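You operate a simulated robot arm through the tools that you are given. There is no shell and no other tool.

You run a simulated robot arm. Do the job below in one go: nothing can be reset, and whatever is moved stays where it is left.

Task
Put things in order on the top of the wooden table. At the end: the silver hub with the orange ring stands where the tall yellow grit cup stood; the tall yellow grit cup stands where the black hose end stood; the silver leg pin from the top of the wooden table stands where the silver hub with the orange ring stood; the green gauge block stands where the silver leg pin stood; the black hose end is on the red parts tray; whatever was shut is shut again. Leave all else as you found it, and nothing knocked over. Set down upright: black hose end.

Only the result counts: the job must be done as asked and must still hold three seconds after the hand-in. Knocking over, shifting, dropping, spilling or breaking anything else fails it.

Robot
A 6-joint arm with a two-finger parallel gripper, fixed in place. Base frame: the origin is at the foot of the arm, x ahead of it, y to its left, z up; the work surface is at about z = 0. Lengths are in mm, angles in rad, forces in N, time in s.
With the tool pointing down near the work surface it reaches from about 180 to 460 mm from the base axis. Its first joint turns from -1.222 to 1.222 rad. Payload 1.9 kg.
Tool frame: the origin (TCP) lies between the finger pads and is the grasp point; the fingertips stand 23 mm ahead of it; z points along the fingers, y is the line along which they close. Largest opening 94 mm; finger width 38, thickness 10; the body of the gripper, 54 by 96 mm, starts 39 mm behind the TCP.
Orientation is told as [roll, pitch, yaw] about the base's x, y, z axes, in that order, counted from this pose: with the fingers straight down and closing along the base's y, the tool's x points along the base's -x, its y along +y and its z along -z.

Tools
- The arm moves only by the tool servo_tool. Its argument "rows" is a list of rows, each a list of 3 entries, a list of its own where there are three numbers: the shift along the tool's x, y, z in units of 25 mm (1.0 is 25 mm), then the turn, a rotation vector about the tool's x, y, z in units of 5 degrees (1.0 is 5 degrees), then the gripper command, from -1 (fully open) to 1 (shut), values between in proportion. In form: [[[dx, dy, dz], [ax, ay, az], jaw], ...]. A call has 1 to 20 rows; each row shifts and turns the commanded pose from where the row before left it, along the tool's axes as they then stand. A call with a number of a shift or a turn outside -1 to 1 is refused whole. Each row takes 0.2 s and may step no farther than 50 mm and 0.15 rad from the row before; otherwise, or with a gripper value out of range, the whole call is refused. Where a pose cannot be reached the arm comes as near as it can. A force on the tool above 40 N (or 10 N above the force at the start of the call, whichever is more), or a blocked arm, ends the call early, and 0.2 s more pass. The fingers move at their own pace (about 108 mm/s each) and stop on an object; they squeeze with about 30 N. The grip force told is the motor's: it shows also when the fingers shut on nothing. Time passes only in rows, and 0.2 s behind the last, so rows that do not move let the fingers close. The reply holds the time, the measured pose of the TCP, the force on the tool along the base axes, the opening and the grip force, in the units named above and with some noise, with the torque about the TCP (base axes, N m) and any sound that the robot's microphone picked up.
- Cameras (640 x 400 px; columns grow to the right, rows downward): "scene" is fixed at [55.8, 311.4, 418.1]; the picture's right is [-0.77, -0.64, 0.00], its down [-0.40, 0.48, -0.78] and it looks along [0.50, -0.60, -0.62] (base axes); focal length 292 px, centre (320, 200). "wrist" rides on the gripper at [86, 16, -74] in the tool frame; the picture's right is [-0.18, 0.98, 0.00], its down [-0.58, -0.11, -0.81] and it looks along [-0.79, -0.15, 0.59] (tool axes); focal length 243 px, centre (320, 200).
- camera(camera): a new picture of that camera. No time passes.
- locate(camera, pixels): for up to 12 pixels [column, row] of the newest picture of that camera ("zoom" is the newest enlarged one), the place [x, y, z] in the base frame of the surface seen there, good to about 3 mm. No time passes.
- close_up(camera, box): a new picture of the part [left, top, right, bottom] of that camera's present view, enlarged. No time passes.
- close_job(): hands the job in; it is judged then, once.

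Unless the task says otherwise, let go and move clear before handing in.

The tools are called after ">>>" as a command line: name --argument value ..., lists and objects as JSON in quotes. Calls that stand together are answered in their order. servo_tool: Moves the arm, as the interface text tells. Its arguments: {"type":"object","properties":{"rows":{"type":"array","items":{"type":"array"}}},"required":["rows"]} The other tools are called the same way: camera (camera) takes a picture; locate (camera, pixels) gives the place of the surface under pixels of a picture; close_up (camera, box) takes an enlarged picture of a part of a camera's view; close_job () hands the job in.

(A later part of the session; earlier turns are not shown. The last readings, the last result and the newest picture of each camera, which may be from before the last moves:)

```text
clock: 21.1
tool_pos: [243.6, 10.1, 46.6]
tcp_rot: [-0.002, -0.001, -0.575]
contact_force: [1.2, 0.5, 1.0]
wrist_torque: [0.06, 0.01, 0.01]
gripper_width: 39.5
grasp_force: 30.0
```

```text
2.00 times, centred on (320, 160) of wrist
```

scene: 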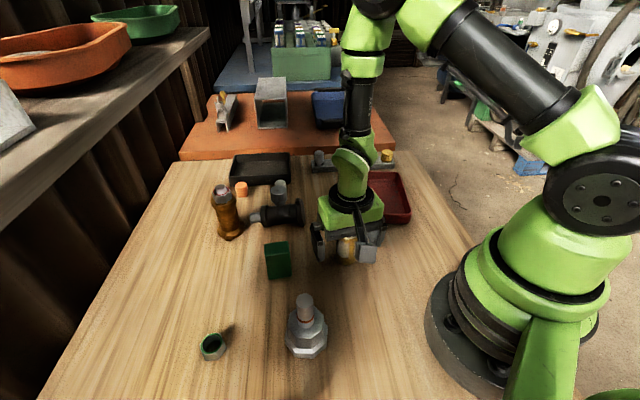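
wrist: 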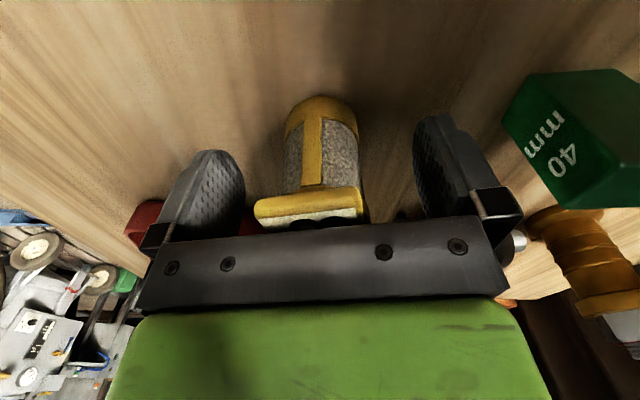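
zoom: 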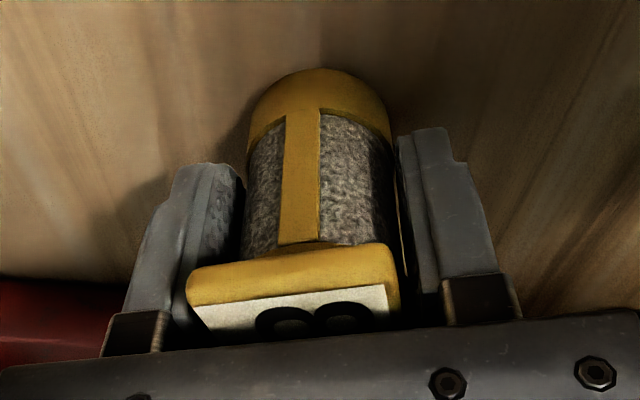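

Gripped at 39.5 mm with 30 N. I'll lift slowly ~10 mm and check that the cup follows.

>>> servo_tool --rows '[[[0, 0, -0.1], [0, 0, 0], 1], [[0, 0, -0.1], [0, 0, 0], 1], [[0, 0, -0.1], [0, 0, 0], 1], [[0, 0, -0.1], [0, 0, 0], 1], [[0, 0, 0], [0, 0, 0], 1], [[0, 0, 0], [0, 0, 0], 1], [[0, 0, 0], [0, 0, 0], 1]]'

>>> close_up --camera "wrist" --box '[180, 60, 460, 260]'

>>> camera --camera "scene"

```text
clock: 22.6
tool_pos: [242.4, 10.8, 58.0]
tcp_rot: [0.0, 0.0, -0.577]
contact_force: [-0.1, -0.8, -2.6]
wrist_torque: [-0.01, 0.02, -0.02]
gripper_width: 39.1
grasp_force: 29.9
```

```text
2.00 times, centred on (320, 160) of wrist
```

zoom: 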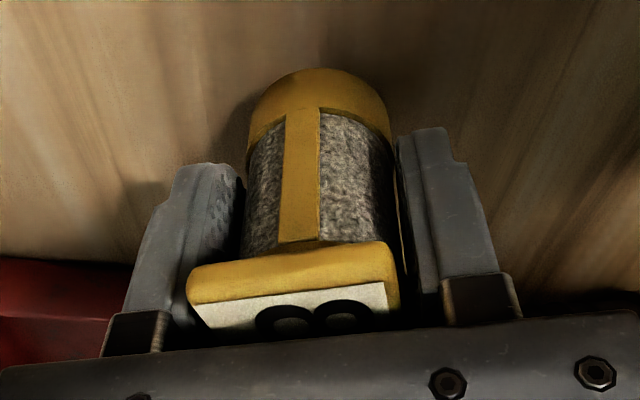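

```text
taken
```

scene: 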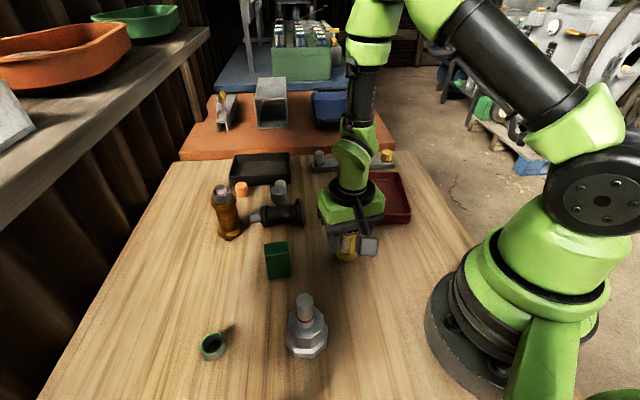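

The wrist image is unchanged after the 11 mm lift, so the cup is held firmly (about 2.6 N). I'll turn the hand gently in place toward yaw +45°, checking the grip midway.

>>> servo_tool --rows '[[[0, 0, 0], [0, 0, -0.3], 1], [[0, 0, 0], [0, 0, -0.6], 1], [[0, 0, 0], [0, 0, -0.7], 1], [[0, 0, 0], [0, 0, -0.7], 1], [[0, 0, 0], [0, 0, -0.7], 1], [[0, 0, 0], [0, 0, -0.7], 1], [[0, 0, 0], [0, 0, -0.7], 1], [[0, 0, 0], [0, 0, -0.7], 1], [[0, 0, 0], [0, 0, -0.7], 1], [[0, 0, 0], [0, 0, -0.7], 1], [[0, 0, 0], [0, 0, -0.7], 1], [[0, 0, 0], [0, 0, -0.7], 1], [[0, 0, 0], [0, 0, -0.4], 1], [[0, 0, 0], [0, 0, 0], 1]]'

>>> close_up --camera "wrist" --box '[180, 60, 460, 260]'

```text
clock: 25.6
tool_pos: [243.7, 9.7, 58.3]
tcp_rot: [0.001, 0.0, 0.149]
contact_force: [0.5, -0.7, -3.6]
wrist_torque: [-0.01, 0.02, 0.0]
gripper_width: 39.5
grasp_force: 29.4
```

```text
2.00 times, centred on (320, 160) of wrist
```

zoom: 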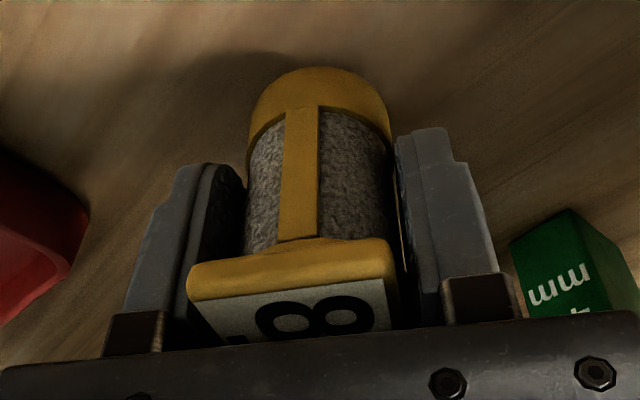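

The plate shows perhaps 1–2 mm more than before, so there is a slow creep in the grip; I'll keep the cup low and move without delay. I'll carry it around the left of the block, between block and hub, turning to yaw 45° on the way to (315,182).

>>> servo_tool --rows '[[[-0.094, 0.41, 0], [0, 0, -0.81], 1], [[-0.217, 0.714, 0], [0, 0, -0.81], 1], [[-0.266, 0.697, 0], [0, 0, -0.81], 1], [[-0.315, 0.676, 0], [0, 0, -0.81], 1], [[-0.362, 0.652, 0], [0, 0, -0.81], 1], [[-0.74, 0.597, 0], [0, 0, -0.81], 1], [[-0.78, 0.544, 0], [0, 0, -0.81], 1], [[-0.846, 0.08, 0], [0, 0, -0.81], 1], [[-0.849, 0.02, 0], [0, 0, -0.81], 1], [[-0.55, -0.02, 0], [0, 0, 0], 1], [[-0.3, -0.02, 0], [0, 0, 0], 1]]'

>>> camera --camera "scene"

>>> camera --camera "wrist"

```text
clock: 28.1
tool_pos: [314.7, 181.2, 57.9]
tcp_rot: [0.0, 0.001, 0.786]
contact_force: [-0.7, -0.5, -3.6]
wrist_torque: [0.04, -0.01, -0.01]
gripper_width: 39.5
grasp_force: 30.3
```

```text
taken
```

scene: 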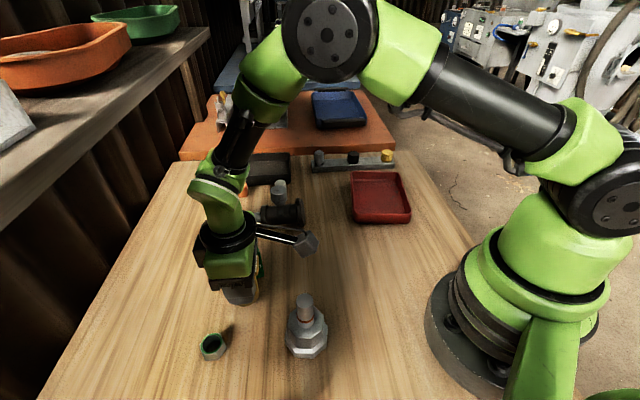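

```text
taken
```

wrist: 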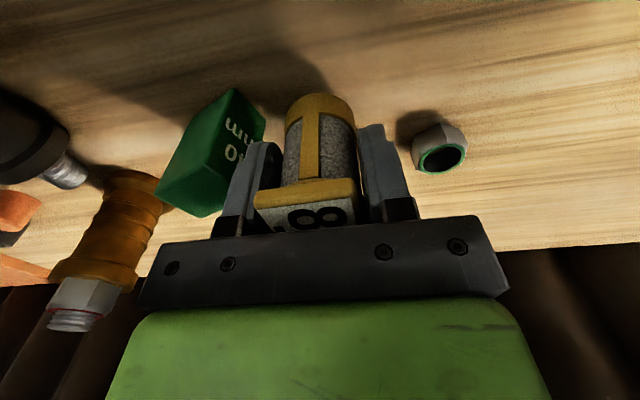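

Cup is still upright in the grip at (315,181). I'll slide it in to the old hose place (382,183.5) at this low height.

>>> servo_tool --rows '[[[-0.3, -0.28, 0], [0, 0, 0], 1], [[-0.6, -0.57, 0], [0, 0, 0], 1], [[-0.6, -0.57, 0], [0, 0, 0], 1], [[-0.46, -0.42, 0], [0, 0, 0], 1], [[0, 0, 0.1], [0, 0, 0], 1]]'

>>> camera --camera "scene"

>>> camera --camera "wrist"

```text
clock: 29.2
tool_pos: [382.0, 182.8, 56.4]
tcp_rot: [0.0, 0.001, 0.784]
contact_force: [0.4, 0.6, -3.5]
wrist_torque: [-0.05, 0.0, -0.01]
gripper_width: 39.5
grasp_force: 29.6
```

```text
taken
```

scene: 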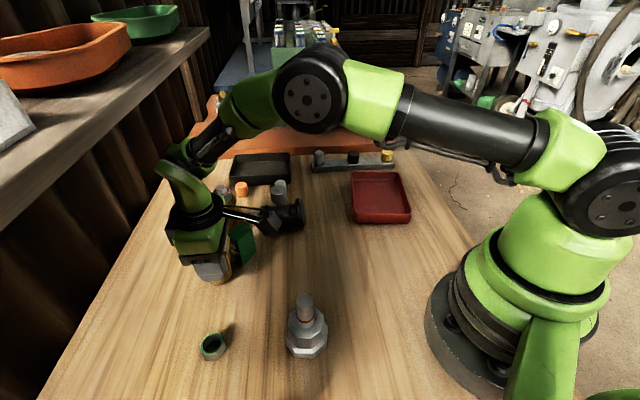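

```text
taken
```

wrist: 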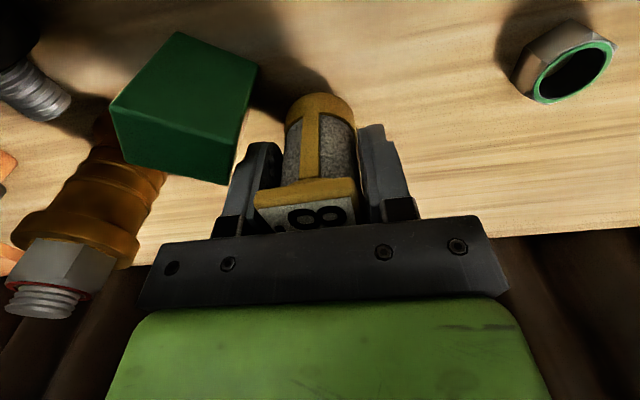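

The cup is over its new place at (382,183). I'll lower in 2 mm steps and watch the force for table contact.

>>> servo_tool --rows '[[[0, 0, 0.08], [0, 0, 0], 1], [[0, 0, 0.08], [0, 0, 0], 1], [[0, 0, 0.06], [0, 0, 0], 1], [[0, 0, 0], [0, 0, 0], 1]]'

>>> close_up --camera "scene" --box '[160, 200, 288, 300]'

```text
clock: 30.2
tool_pos: [382.8, 183.8, 50.0]
tcp_rot: [0.0, 0.0, 0.785]
contact_force: [-0.6, -0.1, -2.4]
wrist_torque: [-0.02, 0.0, 0.0]
gripper_width: 39.1
grasp_force: 30.4
```

```text
4.00 times, centred on (224, 250) of scene
```

zoom: 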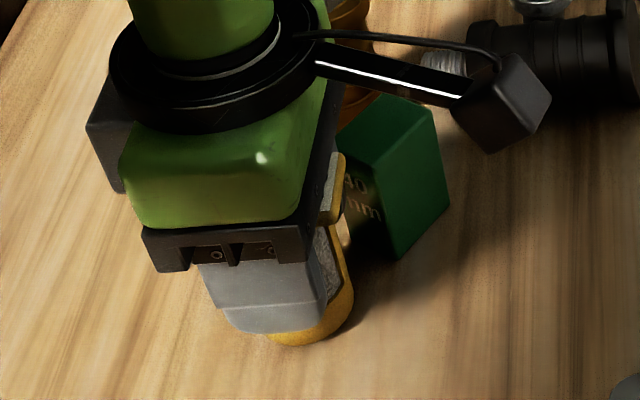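

The zoom shows the green block is no longer at scene (277,260) but near (243,243), so it was pushed along during the carry. I must see where it is now before doing anything else.

>>> locate --camera "zoom" --pixels '[[365, 105], [432, 108], [385, 150], [345, 130], [398, 250], [445, 200], [360, 240], [390, 200], [340, 190], [320, 335], [395, 130], [420, 180]]'

>>> camera --camera "wrist"

>>> camera --camera "scene"

```text
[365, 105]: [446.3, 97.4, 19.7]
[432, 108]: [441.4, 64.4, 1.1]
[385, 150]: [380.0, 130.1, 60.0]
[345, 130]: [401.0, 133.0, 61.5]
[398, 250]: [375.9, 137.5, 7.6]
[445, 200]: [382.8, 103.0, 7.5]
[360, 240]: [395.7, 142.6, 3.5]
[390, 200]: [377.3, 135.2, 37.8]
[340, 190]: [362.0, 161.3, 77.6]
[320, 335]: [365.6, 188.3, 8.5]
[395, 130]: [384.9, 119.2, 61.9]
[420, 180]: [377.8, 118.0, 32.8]
```

```text
taken
```

wrist: 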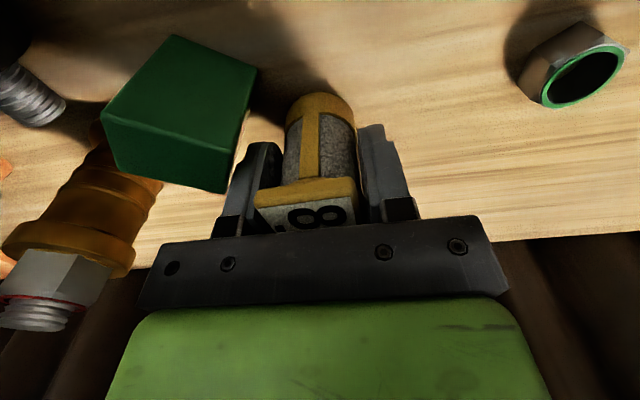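

```text
taken
```

scene: 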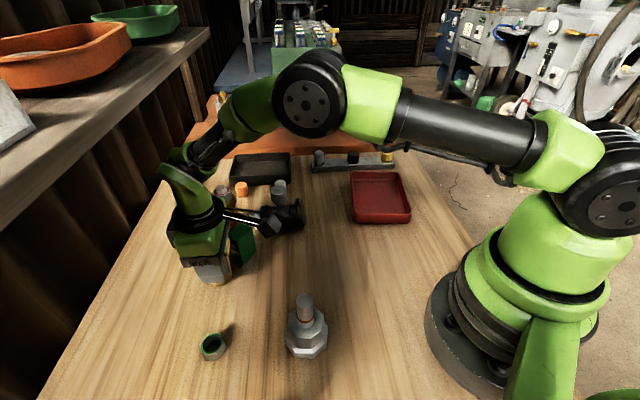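

The block was pushed by the hand but still stands upright, now centred near (393,119); it has to be moved anyway, so no harm so far. The cup still hangs (−2.4 N), so I'll lower it further in small steps until it touches.

>>> servo_tool --rows '[[[0, 0, 0.06], [0, 0, 0], 1], [[0, 0, 0.06], [0, 0, 0], 1], [[0, 0, 0], [0, 0, 0], 1]]'

```text
clock: 31.1
tool_pos: [383.7, 183.4, 48.5]
tcp_rot: [0.0, -0.004, 0.786]
contact_force: [-7.9, 0.4, 21.8]
wrist_torque: [0.16, 0.29, 0.01]
gripper_width: 39.6
grasp_force: 30.0
```

Contact at about 22 N: the cup's base is on the table. But the block's corner at ≈(378,131) would be hit if I backed the fingers straight out, so I'll lift 3 mm, turn cup and hand together to yaw 90° so the fingers can later straddle the block, and set it down there.

>>> servo_tool --rows '[[[0, 0, -0.14], [0, 0, 0], 1], [[0, 0, -0.06], [0, 0, -0.5], 1], [[0, 0, 0], [0, 0, -0.9], 1], [[0, 0, 0], [0, 0, -0.9], 1], [[0, 0, 0], [0, 0, -0.9], 1], [[0, 0, 0], [0, 0, -0.9], 1], [[0, 0, 0], [0, 0, -0.9], 1], [[0, 0, 0], [0, 0, -0.9], 1], [[0, 0, 0], [0, 0, -0.9], 1], [[0, 0, 0], [0, 0, -0.9], 1], [[0, 0, 0], [0, 0, -0.9], 1], [[0, 0, 0], [0, 0, -0.4], 1], [[0, 0, 0], [0, 0, 0], 1]]'

>>> camera --camera "scene"

>>> camera --camera "wrist"

```text
clock: 33.9
tool_pos: [382.1, 184.3, 51.2]
tcp_rot: [0.0, -0.001, 1.571]
contact_force: [-0.6, 0.2, -3.6]
wrist_torque: [0.01, -0.02, -0.04]
gripper_width: 39.6
grasp_force: 30.2
```

```text
taken
```

scene: 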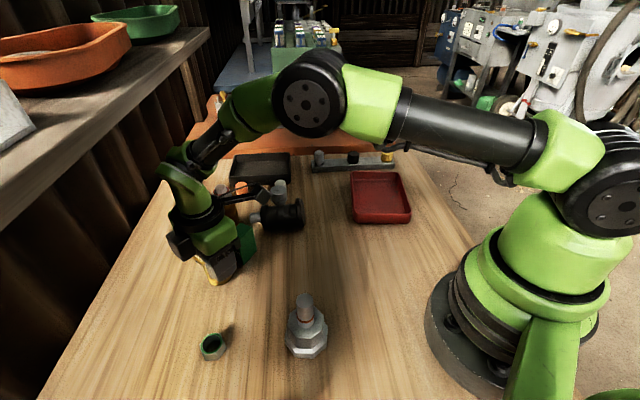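

```text
taken
```

wrist: 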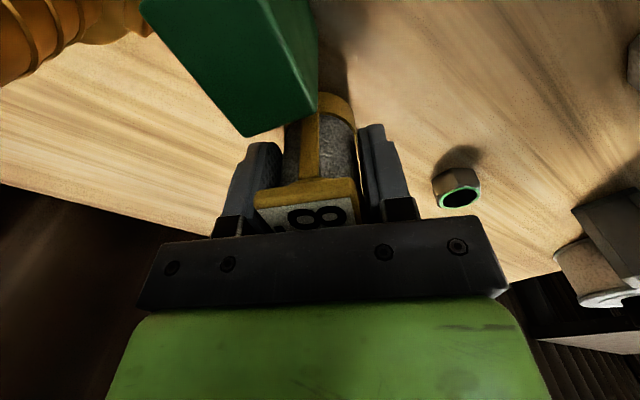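

Yaw is 90° and the cup hangs at (382,184). I'll locate the block's corners from this wrist view to check the straddle clearance before releasing.

>>> locate --camera "wrist" --pixels '[[150, 10], [242, 130], [314, 98], [270, 110], [200, 70], [260, 5], [300, 40], [280, 80], [310, 10], [150, 30], [320, 120], [60, 20]]'

>>> close_up --camera "scene" --box '[180, 170, 308, 290]'

```text
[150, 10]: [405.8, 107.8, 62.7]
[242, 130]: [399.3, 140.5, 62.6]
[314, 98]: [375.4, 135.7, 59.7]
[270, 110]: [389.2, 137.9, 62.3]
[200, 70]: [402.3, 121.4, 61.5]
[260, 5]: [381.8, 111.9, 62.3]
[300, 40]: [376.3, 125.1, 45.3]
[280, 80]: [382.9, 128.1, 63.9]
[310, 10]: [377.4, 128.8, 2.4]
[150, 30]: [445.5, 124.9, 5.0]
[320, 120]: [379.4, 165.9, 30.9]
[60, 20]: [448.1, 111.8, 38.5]
```

```text
3.33 times, centred on (244, 230) of scene
```

zoom: 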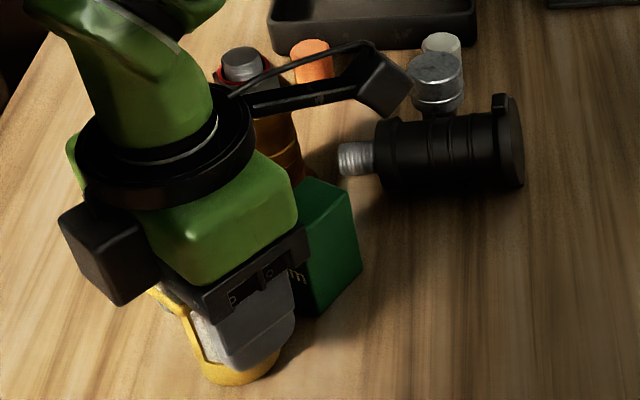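

Block corners are about (375,136), (399,141), (406,108), so with a 64 mm opening the fingers (x≈340–350 and 414–424) straddle it cleanly on a -y retreat. I'll set the cup down and open to 64 mm.

>>> servo_tool --rows '[[[0, 0, 0.08], [0, 0, 0], 1], [[0, 0, 0.04], [0, 0, 0], 1], [[0, 0, 0], [0, 0, 0], 1]]'

```text
clock: 34.6
tool_pos: [381.0, 182.9, 49.4]
tcp_rot: [-0.001, 0.0, 1.572]
contact_force: [-0.8, 0.1, -3.4]
wrist_torque: [0.02, -0.02, -0.01]
gripper_width: 39.3
grasp_force: 30.1
```

Still hanging at −3.4 N; I'll go down 1 mm at a time.

>>> servo_tool --rows '[[[0, 0, 0.04], [0, 0, 0], 1], [[0, 0, 0], [0, 0, 0], 1]]'

```text
clock: 35.2
tool_pos: [382.3, 183.6, 48.9]
tcp_rot: [0.001, -0.001, 1.571]
contact_force: [-5.2, -0.5, 9.4]
wrist_torque: [0.2, 0.28, 0.06]
gripper_width: 39.8
grasp_force: 29.8
```

Touching now (9.4 N). I'll open in stages to 64 mm and hold.

>>> servo_tool --rows '[[[0, 0, 0], [0, 0, 0], 0.1], [[0, 0, 0], [0, 0, 0], -0.1], [[0, 0, 0], [0, 0, 0], -0.36], [[0, 0, 0], [0, 0, 0], -0.36], [[0, 0, 0], [0, 0, 0], -0.36]]'

>>> camera --camera "wrist"

>>> close_up --camera "scene" --box '[160, 200, 288, 300]'

```text
clock: 36.5
tool_pos: [381.2, 183.6, 48.6]
tcp_rot: [0.0, -0.001, 1.572]
contact_force: [0.7, -0.1, 0.7]
wrist_torque: [-0.01, 0.01, -0.02]
gripper_width: 63.7
grasp_force: 0.1
```

```text
taken
```

wrist: 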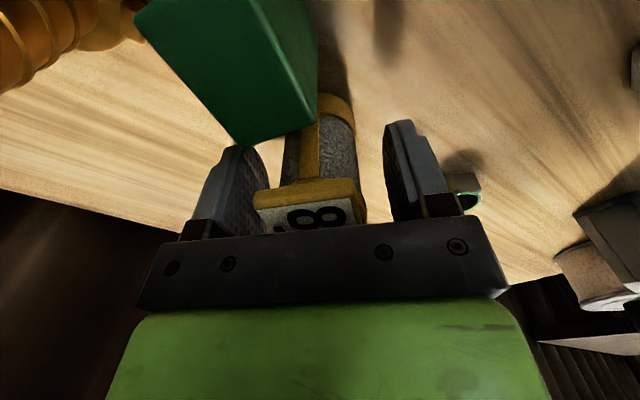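

```text
4.00 times, centred on (224, 250) of scene
```

zoom: 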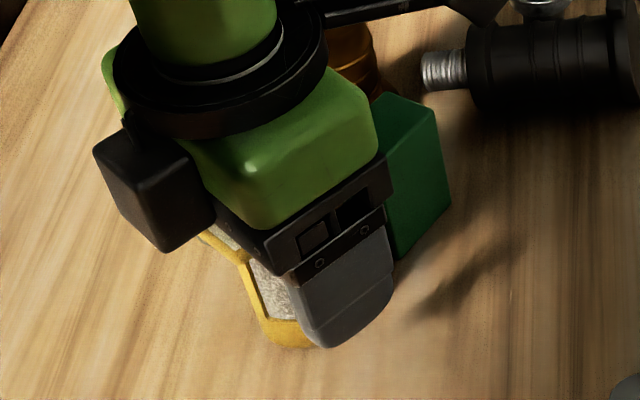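

The cup is standing free with 64 mm opening. I'll retreat 40 mm in -y over the block at this height.

>>> servo_tool --rows '[[[0.2, 0, 0], [0, 0, 0], -0.36], [[0.4, 0, 0], [0, 0, 0], -0.36], [[0.5, 0, 0], [0, 0, 0], -0.36], [[0.5, 0, 0], [0, 0, 0], -0.36], [[0, 0, 0], [0, 0, 0], -0.36]]'

>>> camera --camera "wrist"

>>> camera --camera "scene"

```text
clock: 37.6
tool_pos: [381.4, 143.0, 49.3]
tcp_rot: [0.0, -0.001, 1.571]
contact_force: [-0.6, 0.6, 0.7]
wrist_torque: [0.0, 0.03, 0.01]
gripper_width: 63.7
grasp_force: 0.1
```

```text
taken
```

wrist: 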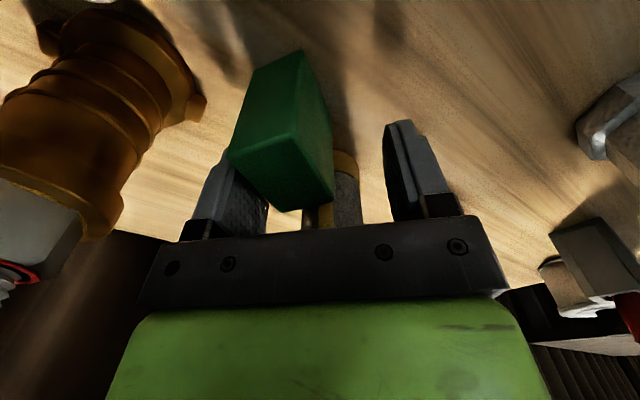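

```text
taken
```

scene: 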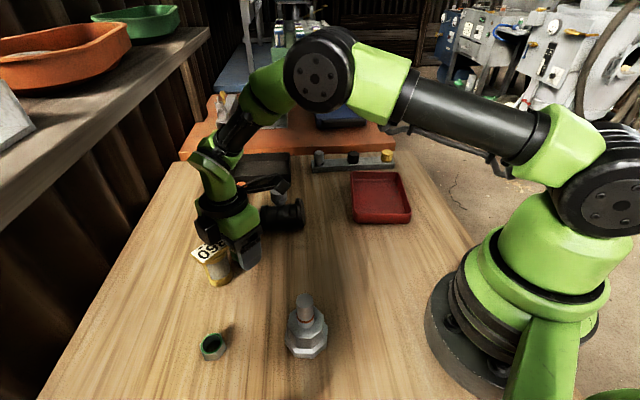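

The cup stands upright at scene (213,262) and the block is untouched between the fingers. I'll lift straight up, swing toward the hub side, and turn the hand back to about yaw 40°.

>>> servo_tool --rows '[[[0, 0, -0.5], [0, 0, 0], -0.36], [[0, 0, -1], [0, 0, 0], -0.36], [[0, 0, -1], [0, 0, 0], -0.36], [[0, 0, -1], [0, 0, 0], -0.36], [[0, 0, -0.5], [0, 0, 0], -0.36], [[0, 0.8, 0], [0, 0, 0], -0.36], [[0, 1, 0], [0, 0, 0], -0.36], [[0, 1, 0], [0, 0, 0], -0.36], [[0, 0.8, 0], [0, 0, 0], -0.36], [[0, 0, 0], [0, 0, 1], -0.6], [[0, 0, 0], [0, 0, 1], -0.6], [[0, 0, 0], [0, 0, 1], -0.6], [[0, 0, 0], [0, 0, 1], -0.6], [[0, 0, 0], [0, 0, 1], -0.6], [[0, 0, 0], [0, 0, 1], -0.6], [[0, 0, 0], [0, 0, 1], -0.6], [[0, 0, 0], [0, 0, 1], -0.6], [[0, 0, 0], [0, 0, 1], -0.6], [[0, 0, 0], [0, 0, 1], -0.6]]'

>>> camera --camera "scene"

>>> camera --camera "wrist"

```text
clock: 41.6
tool_pos: [291.9, 142.6, 147.5]
tcp_rot: [0.0, -0.001, 0.696]
contact_force: [0.7, -0.7, 0.1]
wrist_torque: [-0.03, -0.01, 0.02]
gripper_width: 75.0
grasp_force: 0.0
```

```text
taken
```

scene: 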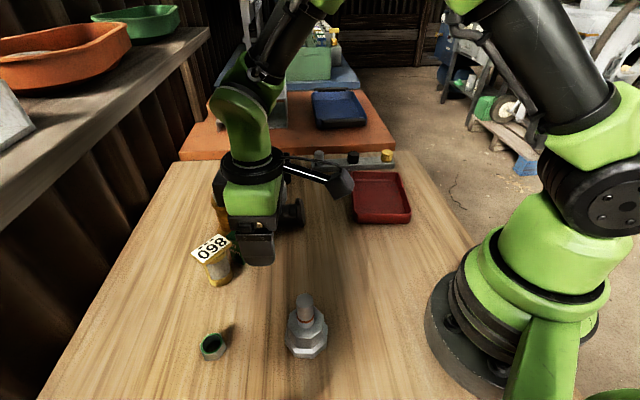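

```text
taken
```

wrist: 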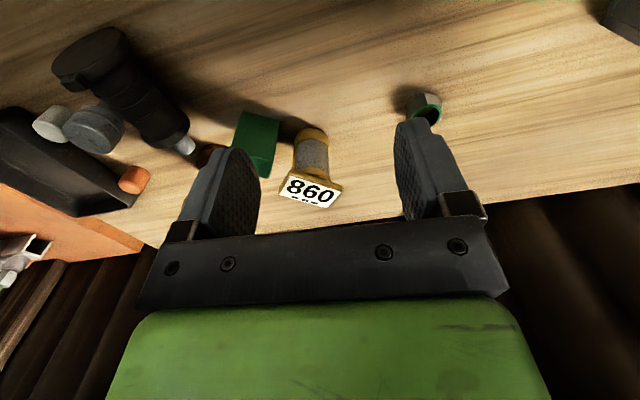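

The cup stands at scene (212,260) with the plate visible. I'll measure its final place, and check the hub's octagon faces for the grasp.

>>> close_up --camera "scene" --box '[180, 225, 252, 295]'

>>> locate --camera "zoom" --pixels '[[212, 120], [360, 85], [200, 150], [285, 190], [290, 130], [330, 310], [265, 290], [420, 260], [300, 250], [395, 170], [340, 60], [430, 110]]'

```text
5.71 times, centred on (216, 260) of scene
```

zoom: 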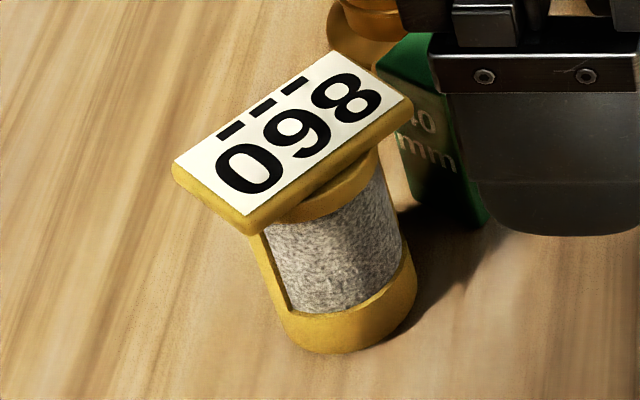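

```text
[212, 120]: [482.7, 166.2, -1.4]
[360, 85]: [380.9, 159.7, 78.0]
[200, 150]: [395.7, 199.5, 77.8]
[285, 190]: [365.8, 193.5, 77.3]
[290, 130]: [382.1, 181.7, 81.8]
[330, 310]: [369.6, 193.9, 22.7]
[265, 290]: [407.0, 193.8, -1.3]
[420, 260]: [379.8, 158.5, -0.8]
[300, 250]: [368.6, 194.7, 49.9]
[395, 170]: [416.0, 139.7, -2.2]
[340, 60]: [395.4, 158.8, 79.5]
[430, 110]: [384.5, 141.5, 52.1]
```

The cup's plate centre reads ≈ (382,182), matching the hose end's old place. Now I'll measure the hub's octagon corners to choose the grip angle.

>>> close_up --camera "scene" --box '[265, 285, 345, 365]'

>>> locate --camera "zoom" --pixels '[[370, 107], [411, 152], [408, 218], [352, 264], [276, 260], [236, 212], [247, 142], [322, 180], [322, 205], [265, 350], [358, 362], [430, 200]]'

```text
5.00 times, centred on (305, 325) of scene
```

zoom: 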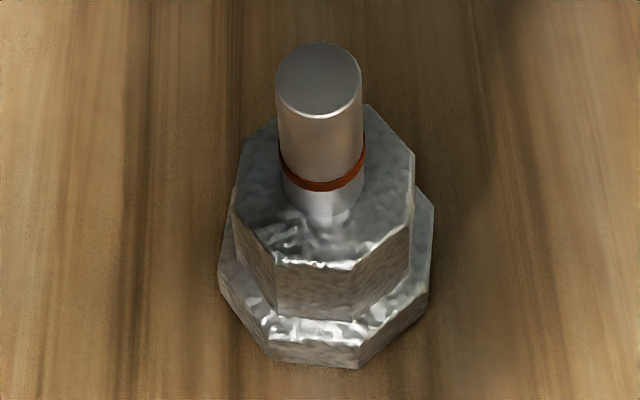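

```text
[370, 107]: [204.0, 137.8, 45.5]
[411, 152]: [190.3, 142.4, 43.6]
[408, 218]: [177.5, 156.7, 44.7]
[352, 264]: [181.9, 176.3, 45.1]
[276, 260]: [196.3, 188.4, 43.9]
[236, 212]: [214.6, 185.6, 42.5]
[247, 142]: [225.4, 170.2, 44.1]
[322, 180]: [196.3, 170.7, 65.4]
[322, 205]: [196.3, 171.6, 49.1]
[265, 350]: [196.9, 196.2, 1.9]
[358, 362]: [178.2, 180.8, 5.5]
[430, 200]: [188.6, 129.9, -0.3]
```

The hub's centre is ≈ (201.7,163.7), shoulder at z≈45, stub z 45–92 with the ring at z≈65. I'll go above it and check alignment; I'll grip the stub and carry it low.

>>> servo_tool --rows '[[[0.4, 0.5, 0], [0, 0, 0], -0.6], [[0.74, 0.987, 0], [0, 0, 0], -0.6], [[0.74, 0.987, 0], [0, 0, 0], -0.6], [[0.34, 0.486, 0], [0, 0, 0], -0.6], [[0, 0, 0.8], [0, 0, 0], -0.6], [[0, 0, 0], [0, 0, 0], -0.6]]'

>>> camera --camera "scene"

>>> camera --camera "wrist"

```text
clock: 43.0
tool_pos: [203.0, 164.0, 128.0]
tcp_rot: [0.001, -0.001, 0.699]
contact_force: [0.2, 0.1, 0.1]
wrist_torque: [0.02, 0.0, 0.01]
gripper_width: 75.2
grasp_force: 0.0
```

```text
taken
```

scene: 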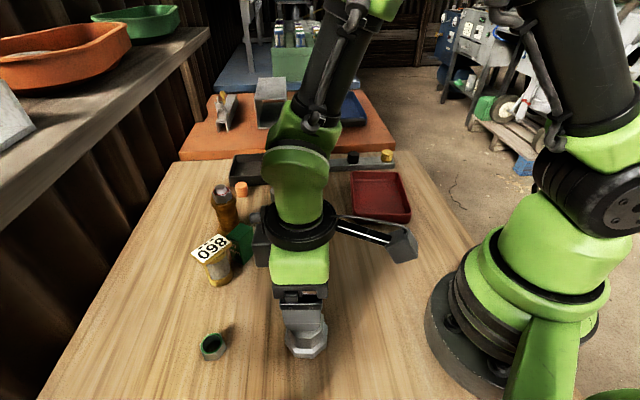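

```text
taken
```

wrist: 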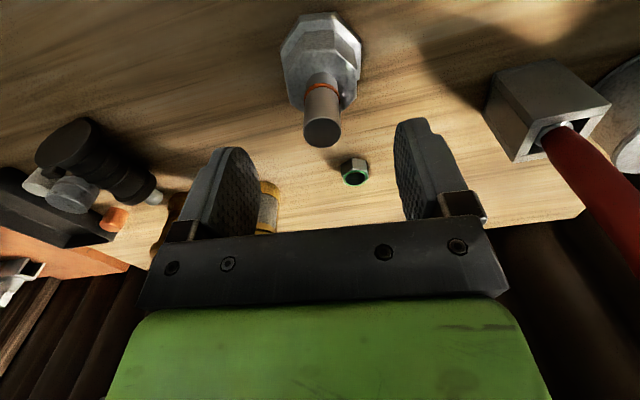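

The hub's stub is at wrist (322,130), between the fingers. I'll locate it for lateral alignment (and the boxy tool at (550,110) to keep clear of it).

>>> locate --camera "wrist" --pixels '[[322, 132], [306, 130], [338, 130], [322, 143], [545, 100], [500, 110], [610, 105], [520, 160], [580, 150], [320, 95], [490, 120], [560, 70]]'

```text
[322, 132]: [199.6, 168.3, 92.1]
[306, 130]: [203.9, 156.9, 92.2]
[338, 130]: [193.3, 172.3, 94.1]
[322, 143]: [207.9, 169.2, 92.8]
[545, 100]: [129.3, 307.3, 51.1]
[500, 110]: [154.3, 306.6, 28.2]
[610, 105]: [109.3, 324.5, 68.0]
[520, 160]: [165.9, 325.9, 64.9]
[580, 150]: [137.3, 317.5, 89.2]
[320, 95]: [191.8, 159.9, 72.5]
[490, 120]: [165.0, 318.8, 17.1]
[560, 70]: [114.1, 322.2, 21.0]
```

The stub is centred within ~2 mm of the jaw centre line. I'll descend to z≈72 and close on the stub.

>>> servo_tool --rows '[[[0, 0.06, 0.8], [0, 0, 0], -0.6], [[0, 0, 0.8], [0, 0, 0], -0.6], [[0, 0, 0.6], [0, 0, 0], -0.6], [[0, 0, 0], [0, 0, 0], -0.6]]'

>>> camera --camera "wrist"

>>> close_up --camera "scene" --box '[250, 260, 378, 370]'

```text
clock: 44.0
tool_pos: [201.7, 165.6, 74.1]
tcp_rot: [0.0, -0.001, 0.699]
contact_force: [-0.2, 0.4, 0.5]
wrist_torque: [0.01, 0.02, -0.01]
gripper_width: 75.3
grasp_force: 0.1
```

```text
taken
```

wrist: 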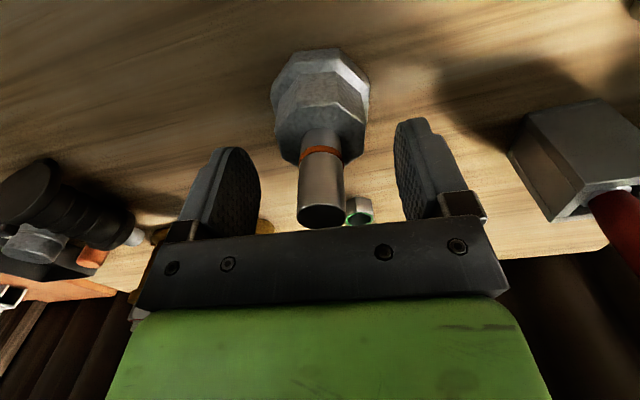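

```text
3.64 times, centred on (314, 315) of scene
```

zoom: 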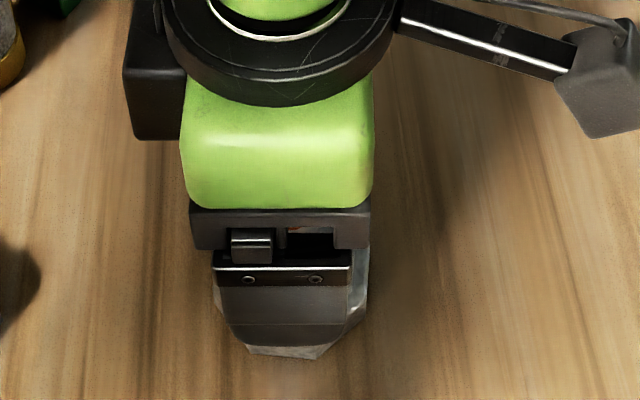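

The tips sit just above the shoulder with the stub between the pads. Closing now.

>>> servo_tool --rows '[[[0, 0, 0.04], [0, 0, 0], 0], [[0, 0, 0], [0, 0, 0], 0.4], [[0, 0, 0], [0, 0, 0], 1], [[0, 0, 0], [0, 0, 0], 1], [[0, 0, 0], [0, 0, 0], 1]]'

>>> close_up --camera "wrist" --box '[180, 40, 460, 250]'

```text
clock: 45.2
tool_pos: [201.5, 166.1, 73.0]
tcp_rot: [0.0, 0.001, 0.698]
contact_force: [0.9, 0.2, -0.3]
wrist_torque: [-0.14, -0.12, 0.05]
gripper_width: 21.4
grasp_force: 30.4
```

```text
1.90 times, centred on (320, 145) of wrist
```

zoom: 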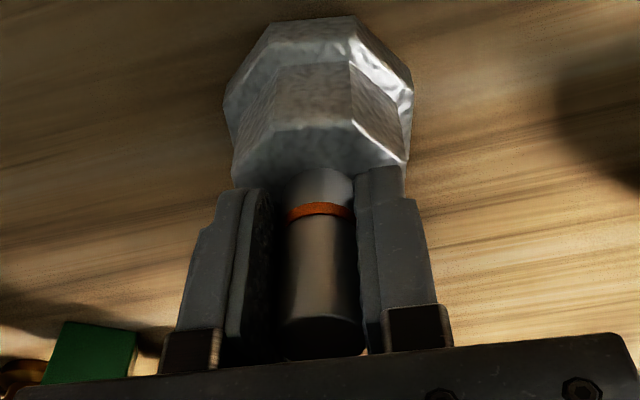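

Gripped at 21.4 mm. I'll lift ~8 mm and read the load.

>>> servo_tool --rows '[[[0, 0, -0.1], [0, 0, 0], 1], [[0, 0, -0.12], [0, 0, 0], 1], [[0, 0, -0.12], [0, 0, 0], 1], [[0, 0, 0], [0, 0, 0], 1]]'

>>> close_up --camera "wrist" --box '[180, 40, 460, 250]'

>>> close_up --camera "scene" --box '[250, 260, 378, 370]'

```text
clock: 46.2
tool_pos: [200.3, 164.4, 80.5]
tcp_rot: [0.0, 0.0, 0.698]
contact_force: [-0.4, 0.7, -7.8]
wrist_torque: [0.04, 0.04, 0.03]
gripper_width: 21.5
grasp_force: 29.7
```

```text
1.90 times, centred on (320, 145) of wrist
```

zoom: 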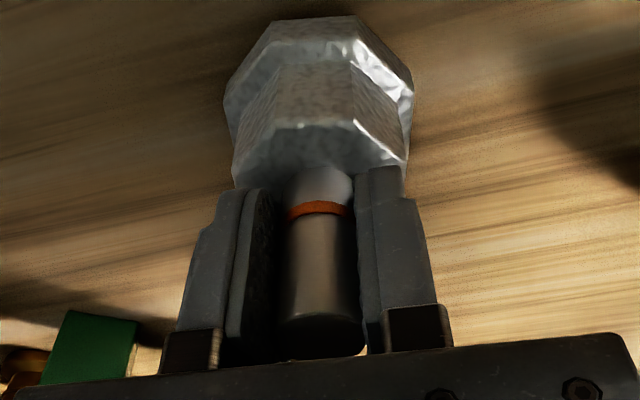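

```text
3.64 times, centred on (314, 315) of scene
```

zoom: 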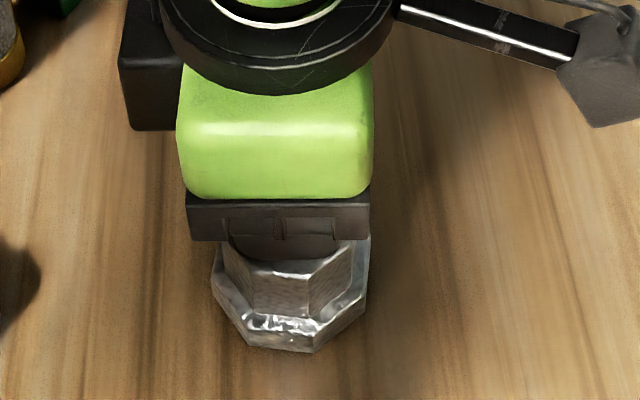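

The hub is up ~7 mm with a 7.8 N load and holding. I'll carry it low and straight to the cup's old place (243.5,10.5); the way is clear.

>>> servo_tool --rows '[[[0.15, -0.333, 0], [0, 0, 0], 1], [[0.3, -0.667, 0], [0, 0, 0], 1], [[0.377, -0.833, 0], [0, 0, 0], 1], [[0.377, -0.833, 0], [0, 0, 0], 1], [[0.377, -0.833, 0], [0, 0, 0], 1], [[0.377, -0.833, 0], [0, 0, 0], 1], [[0.377, -0.833, 0], [0, 0, 0], 1], [[0.3, -0.664, 0], [0, 0, 0], 1], [[0, 0, 0], [0, 0, 0], 1]]'

>>> close_up --camera "wrist" --box '[180, 40, 460, 250]'

>>> camera --camera "scene"

```text
clock: 48.2
tool_pos: [243.6, 11.6, 81.0]
tcp_rot: [-0.001, 0.0, 0.7]
contact_force: [0.0, -0.5, -5.7]
wrist_torque: [0.04, -0.01, 0.02]
gripper_width: 21.1
grasp_force: 29.9
```

```text
1.90 times, centred on (320, 145) of wrist
```

zoom: 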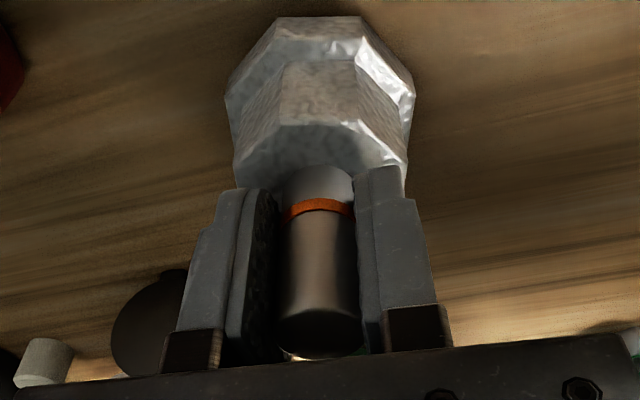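

```text
taken
```

scene: 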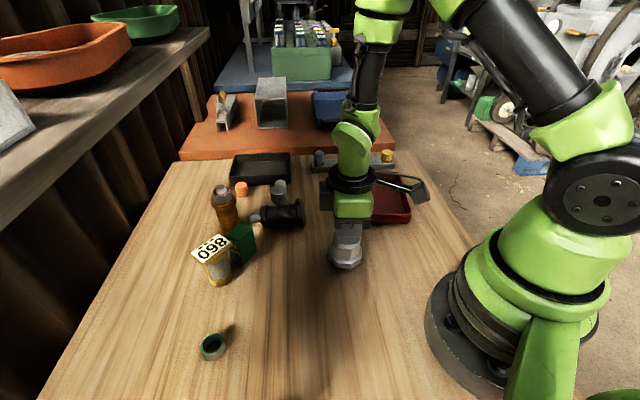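

The hub is over the target at (243.6,11.6), still upright with little creep. Lowering in small steps now.

>>> servo_tool --rows '[[[0.026, -0.03, 0.08], [0, 0, 0], 1], [[0, 0, 0.08], [0, 0, 0], 1], [[0, 0, 0.04], [0, 0, 0], 1], [[0, 0, 0], [0, 0, 0], 1]]'

```text
clock: 49.2
tool_pos: [243.9, 10.1, 76.4]
tcp_rot: [-0.002, -0.001, 0.698]
contact_force: [1.0, 0.3, -6.6]
wrist_torque: [0.02, 0.0, 0.0]
gripper_width: 21.4
grasp_force: 29.9
```

Still hanging (−6.6 N). Continuing down.

>>> servo_tool --rows '[[[0, 0, 0.05], [0, 0, 0], 1], [[0, 0, 0.04], [0, 0, 0], 1], [[0, 0, 0], [0, 0, 0], 1]]'

```text
clock: 50.0
tool_pos: [244.6, 10.0, 73.6]
tcp_rot: [-0.001, 0.0, 0.698]
contact_force: [-6.8, -1.6, 19.4]
wrist_torque: [0.08, -0.04, 0.17]
gripper_width: 21.5
grasp_force: 30.5
```

The hub's base is on the table (19 N). I'll open the jaws and check.

>>> servo_tool --rows '[[[0, 0, -0.02], [0, 0, 0], 0.5], [[0, 0, 0], [0, 0, 0], 0.2], [[0, 0, 0], [0, 0, 0], -0.3], [[0, 0, 0], [0, 0, 0], -0.3], [[0, 0, -0.6], [0, 0, 0], -0.3], [[0, 0, -1], [0, 0, 0], -0.3], [[0, 0, -1], [0, 0, 0], -0.3], [[0, 0, -0.4], [0, 0, 0], -0.3]]'

>>> camera --camera "scene"

>>> camera --camera "wrist"

```text
clock: 51.9
tool_pos: [243.7, 11.9, 147.8]
tcp_rot: [0.001, 0.0, 0.699]
contact_force: [-1.1, 0.6, 0.7]
wrist_torque: [-0.02, -0.03, -0.01]
gripper_width: 60.7
grasp_force: 0.1
```

```text
taken
```

scene: 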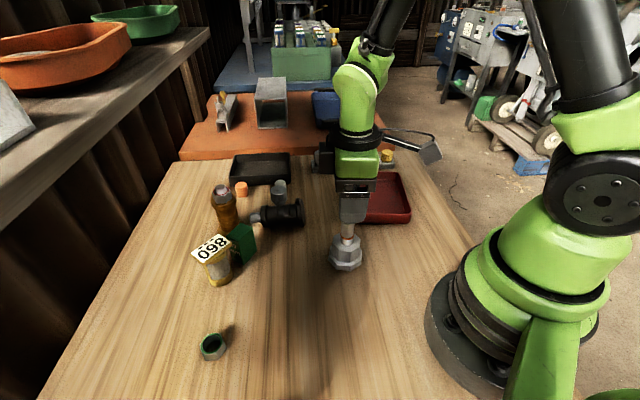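

```text
taken
```

wrist: 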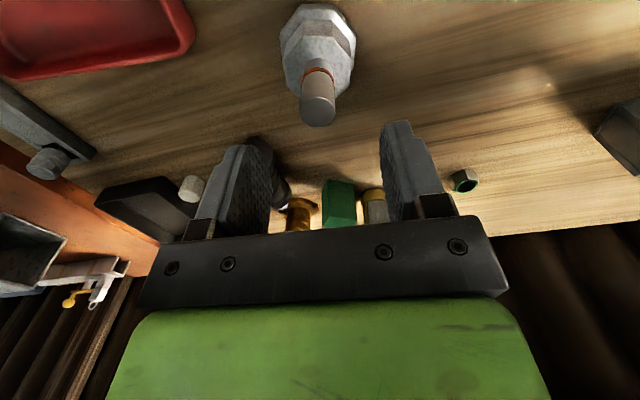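

The hub stands upright at its new place (scene (346,255)). I'll verify its centre and re-measure the pin before approaching it.

>>> locate --camera "wrist" --pixels '[[318, 113], [302, 108], [334, 108], [318, 122], [318, 100]]'

>>> close_up --camera "scene" --box '[225, 165, 321, 240]'

>>> locate --camera "zoom" --pixels '[[360, 140], [308, 140], [412, 140], [160, 340], [510, 240], [490, 310], [200, 330], [280, 280], [400, 280], [460, 270], [170, 355], [500, 200]]'

```text
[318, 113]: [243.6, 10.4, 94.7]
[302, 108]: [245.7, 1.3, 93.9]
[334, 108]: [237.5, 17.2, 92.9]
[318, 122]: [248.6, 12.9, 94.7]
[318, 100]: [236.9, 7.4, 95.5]
```

```text
5.33 times, centred on (273, 202) of scene
```

zoom: 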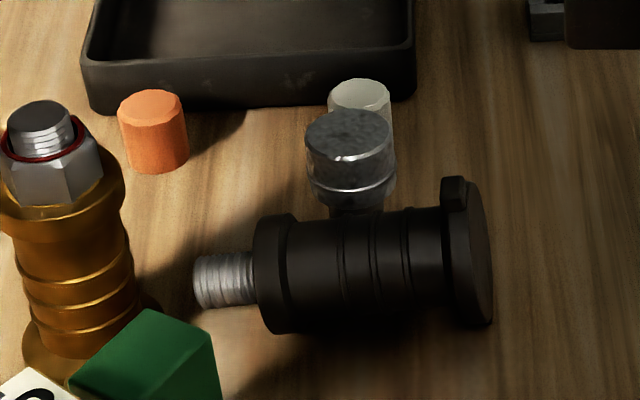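

```text
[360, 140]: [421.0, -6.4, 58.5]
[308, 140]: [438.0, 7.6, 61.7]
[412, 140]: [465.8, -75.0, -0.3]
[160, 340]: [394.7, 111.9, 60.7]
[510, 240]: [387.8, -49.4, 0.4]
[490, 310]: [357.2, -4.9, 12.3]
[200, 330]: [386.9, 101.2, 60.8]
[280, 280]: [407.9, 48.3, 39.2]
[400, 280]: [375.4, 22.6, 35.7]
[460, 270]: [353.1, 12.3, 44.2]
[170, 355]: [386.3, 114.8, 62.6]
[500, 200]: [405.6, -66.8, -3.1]
```

The hub's stub reads (243.6,10.4), right on target. The pin is still at ≈(427,-4); I'll turn the hand to yaw −60° so the jaws close parallel to the lying hose end, then go over the pin.

>>> servo_tool --rows '[[[0, 0, 0], [0, 0, 1], -0.19], [[0, 0, 0], [0, 0, 1], -0.19], [[0, 0, 0], [0, 0, 1], -0.19], [[0, 0, 0], [0, 0, 1], -0.19], [[0, 0, 0], [0, 0, 1], -0.19], [[0, 0, 0], [0, 0, 1], -0.19], [[0, 0, 0], [0, 0, 1], -0.19], [[0, 0, 0], [0, 0, 1], -0.19], [[0, 0, 0], [0, 0, 1], -0.19], [[0, 0, 0], [0, 0, 1], -0.19], [[0, 0, 0], [0, 0, 1], -0.19], [[0, 0, 0], [0, 0, 1], -0.19], [[0, 0, 0], [0, 0, 1], -0.19], [[0, 0, 0], [0, 0, 1], -0.19], [[0, 0, 0], [0, 0, 1], -0.19], [[0, 0, 0], [0, 0, 1], -0.19], [[0, 0, 0], [0, 0, 1], -0.19], [[0, 0, 0], [0, 0, 1], -0.19], [[0, 0, 0], [0, 0, 1], -0.19], [[0, 0, 0], [0, 0, 1], -0.19]]'

```text
clock: 56.0
tool_pos: [243.5, 9.7, 147.8]
tcp_rot: [0.001, 0.001, -1.05]
contact_force: [1.3, 0.3, -0.6]
wrist_torque: [0.04, 0.0, 0.01]
gripper_width: 55.5
grasp_force: 0.0
```

Turned to yaw −1.05. Moving above the pin at z≈148.

>>> servo_tool --rows '[[[-0.31, 0.436, 0], [0, 0, 0], -0.19], [[-0.62, 0.871, 0], [0, 0, 0], -0.19], [[-0.62, 0.871, 0], [0, 0, 0], -0.19], [[-0.62, 0.871, 0], [0, 0, 0], -0.19], [[-0.62, 0.871, 0], [0, 0, 0], -0.19], [[-0.62, 0.871, 0], [0, 0, 0], -0.19], [[-0.62, 0.871, 0], [0, 0, 0], -0.19], [[-0.31, 0.436, 0], [0, 0, 0], -0.19], [[0, 0, 0.2], [0, 0, 0], -0.19], [[0, 0, 0], [0, 0, 0], -0.19]]'

>>> camera --camera "scene"

>>> camera --camera "wrist"

```text
clock: 58.2
tool_pos: [431.0, -7.3, 143.8]
tcp_rot: [-0.001, 0.0, -1.046]
contact_force: [-0.6, 0.0, 0.1]
wrist_torque: [-0.02, -0.01, -0.02]
gripper_width: 55.8
grasp_force: 0.1
```

```text
taken
```

scene: 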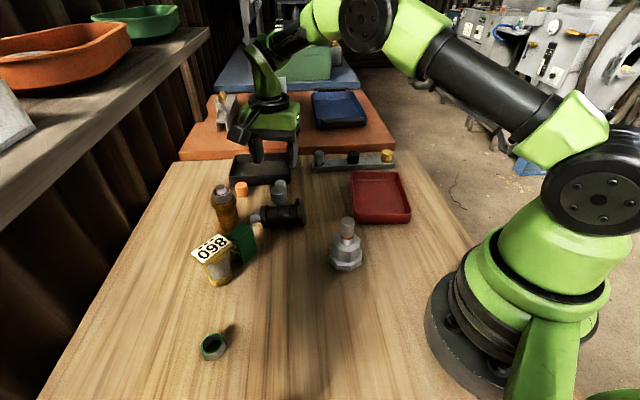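

```text
taken
```

wrist: 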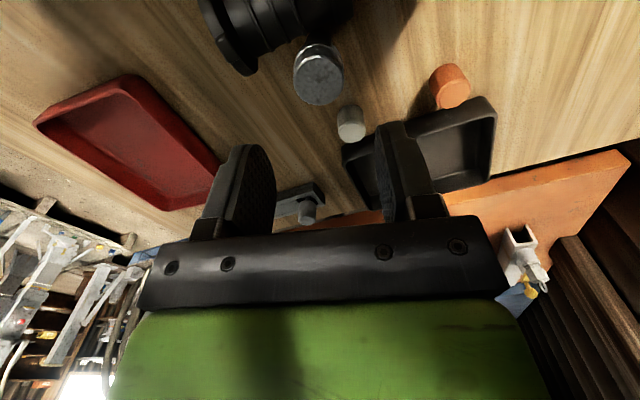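

From above I see the pin head at wrist (318,78), the lying hose end at (270,35), the grey peg (350,122) and the black box. I'll locate the pin and hose edges here.

>>> locate --camera "wrist" --pixels '[[318, 82], [297, 78], [341, 78], [318, 100], [318, 55], [240, 65], [205, 10], [300, 30], [345, 5], [350, 120], [450, 85], [400, 125]]'

>>> close_up --camera "wrist" --box '[190, 0, 400, 140]'

```text
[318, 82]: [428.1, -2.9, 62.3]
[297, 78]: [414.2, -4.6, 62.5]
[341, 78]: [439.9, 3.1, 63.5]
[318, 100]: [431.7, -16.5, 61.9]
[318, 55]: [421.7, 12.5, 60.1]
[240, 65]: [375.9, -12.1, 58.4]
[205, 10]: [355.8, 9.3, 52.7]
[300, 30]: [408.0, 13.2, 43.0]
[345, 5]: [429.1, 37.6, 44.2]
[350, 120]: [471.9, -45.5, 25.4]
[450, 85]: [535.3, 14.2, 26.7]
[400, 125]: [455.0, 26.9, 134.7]
```

```text
2.86 times, centred on (295, 70) of wrist
```

zoom: 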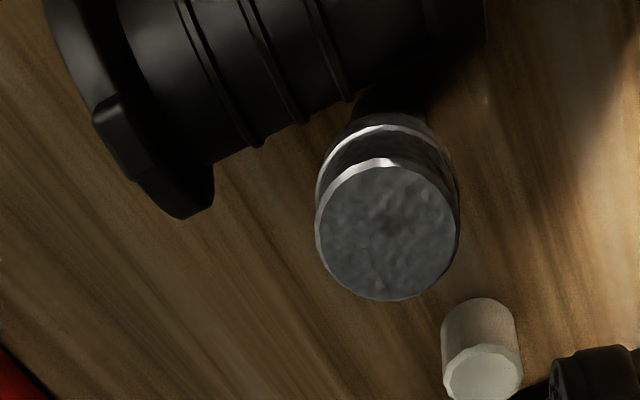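

Pin centre reads (428,-3); fingers will clear the hose flange corner (376,-12). I'll shift 3 mm away from the hose and descend to z≈50.

>>> servo_tool --rows '[[[-0.12, 0, 0.8], [0, 0, 0], -0.19], [[0, 0, 0.9], [0, 0, 0], -0.19], [[0, 0, 0.8], [0, 0, 0], -0.19], [[0, 0, 0.7], [0, 0, 0], -0.19], [[0, 0, 0.5], [0, 0, 0], -0.19], [[0, 0, 0], [0, 0, 0], -0.19]]'

>>> camera --camera "wrist"

>>> close_up --camera "scene" --box '[220, 140, 320, 240]'

```text
clock: 59.6
tool_pos: [432.7, -10.3, 52.5]
tcp_rot: [0.002, 0.001, -1.049]
contact_force: [0.3, 0.3, -0.2]
wrist_torque: [-0.01, 0.0, 0.01]
gripper_width: 55.9
grasp_force: 0.0
```

```text
taken
```

wrist: 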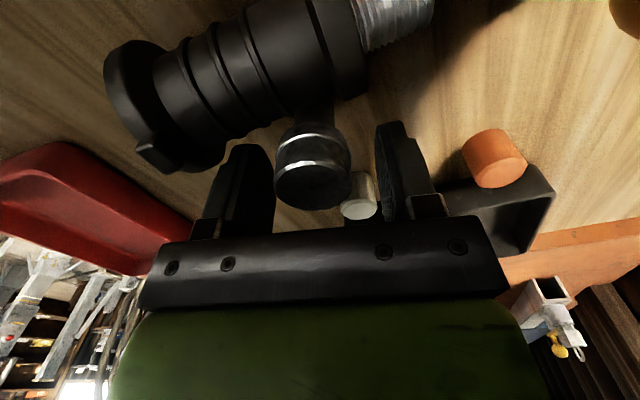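

```text
4.00 times, centred on (270, 190) of scene
```

zoom: 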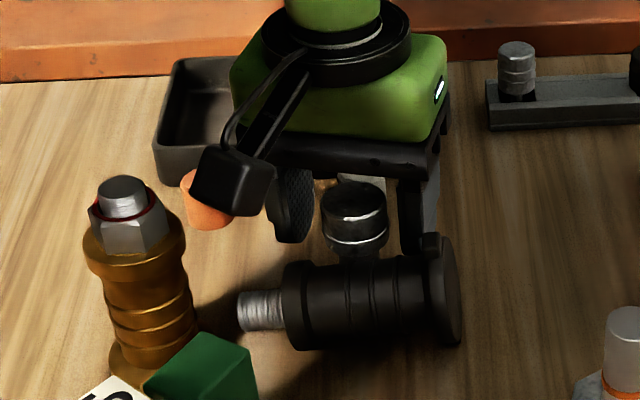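

The pin's head is between the fingers and both fingers clear the hose end. Closing now.

>>> servo_tool --rows '[[[0, 0, 0.06], [0, 0, 0], -0.1], [[0, 0, 0], [0, 0, 0], 0.2], [[0, 0, 0], [0, 0, 0], 1], [[0, 0, 0], [0, 0, 0], 1], [[0, 0, 0], [0, 0, 0], 1]]'

>>> camera --camera "wrist"

```text
clock: 60.9
tool_pos: [431.3, -8.8, 49.8]
tcp_rot: [-0.002, -0.001, -1.047]
contact_force: [-0.6, -0.1, -0.4]
wrist_torque: [-0.01, -0.01, -0.01]
gripper_width: 32.5
grasp_force: 29.8
```

```text
taken
```

wrist: 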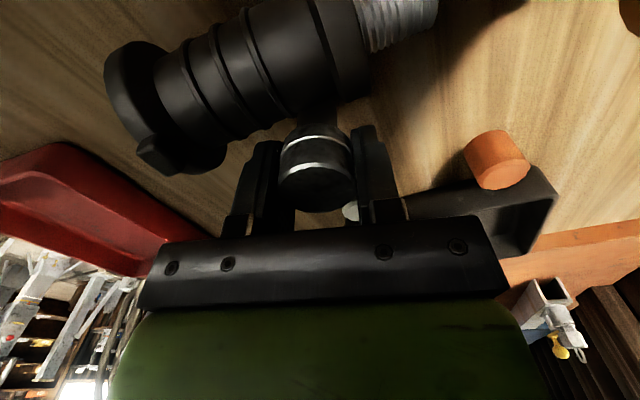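

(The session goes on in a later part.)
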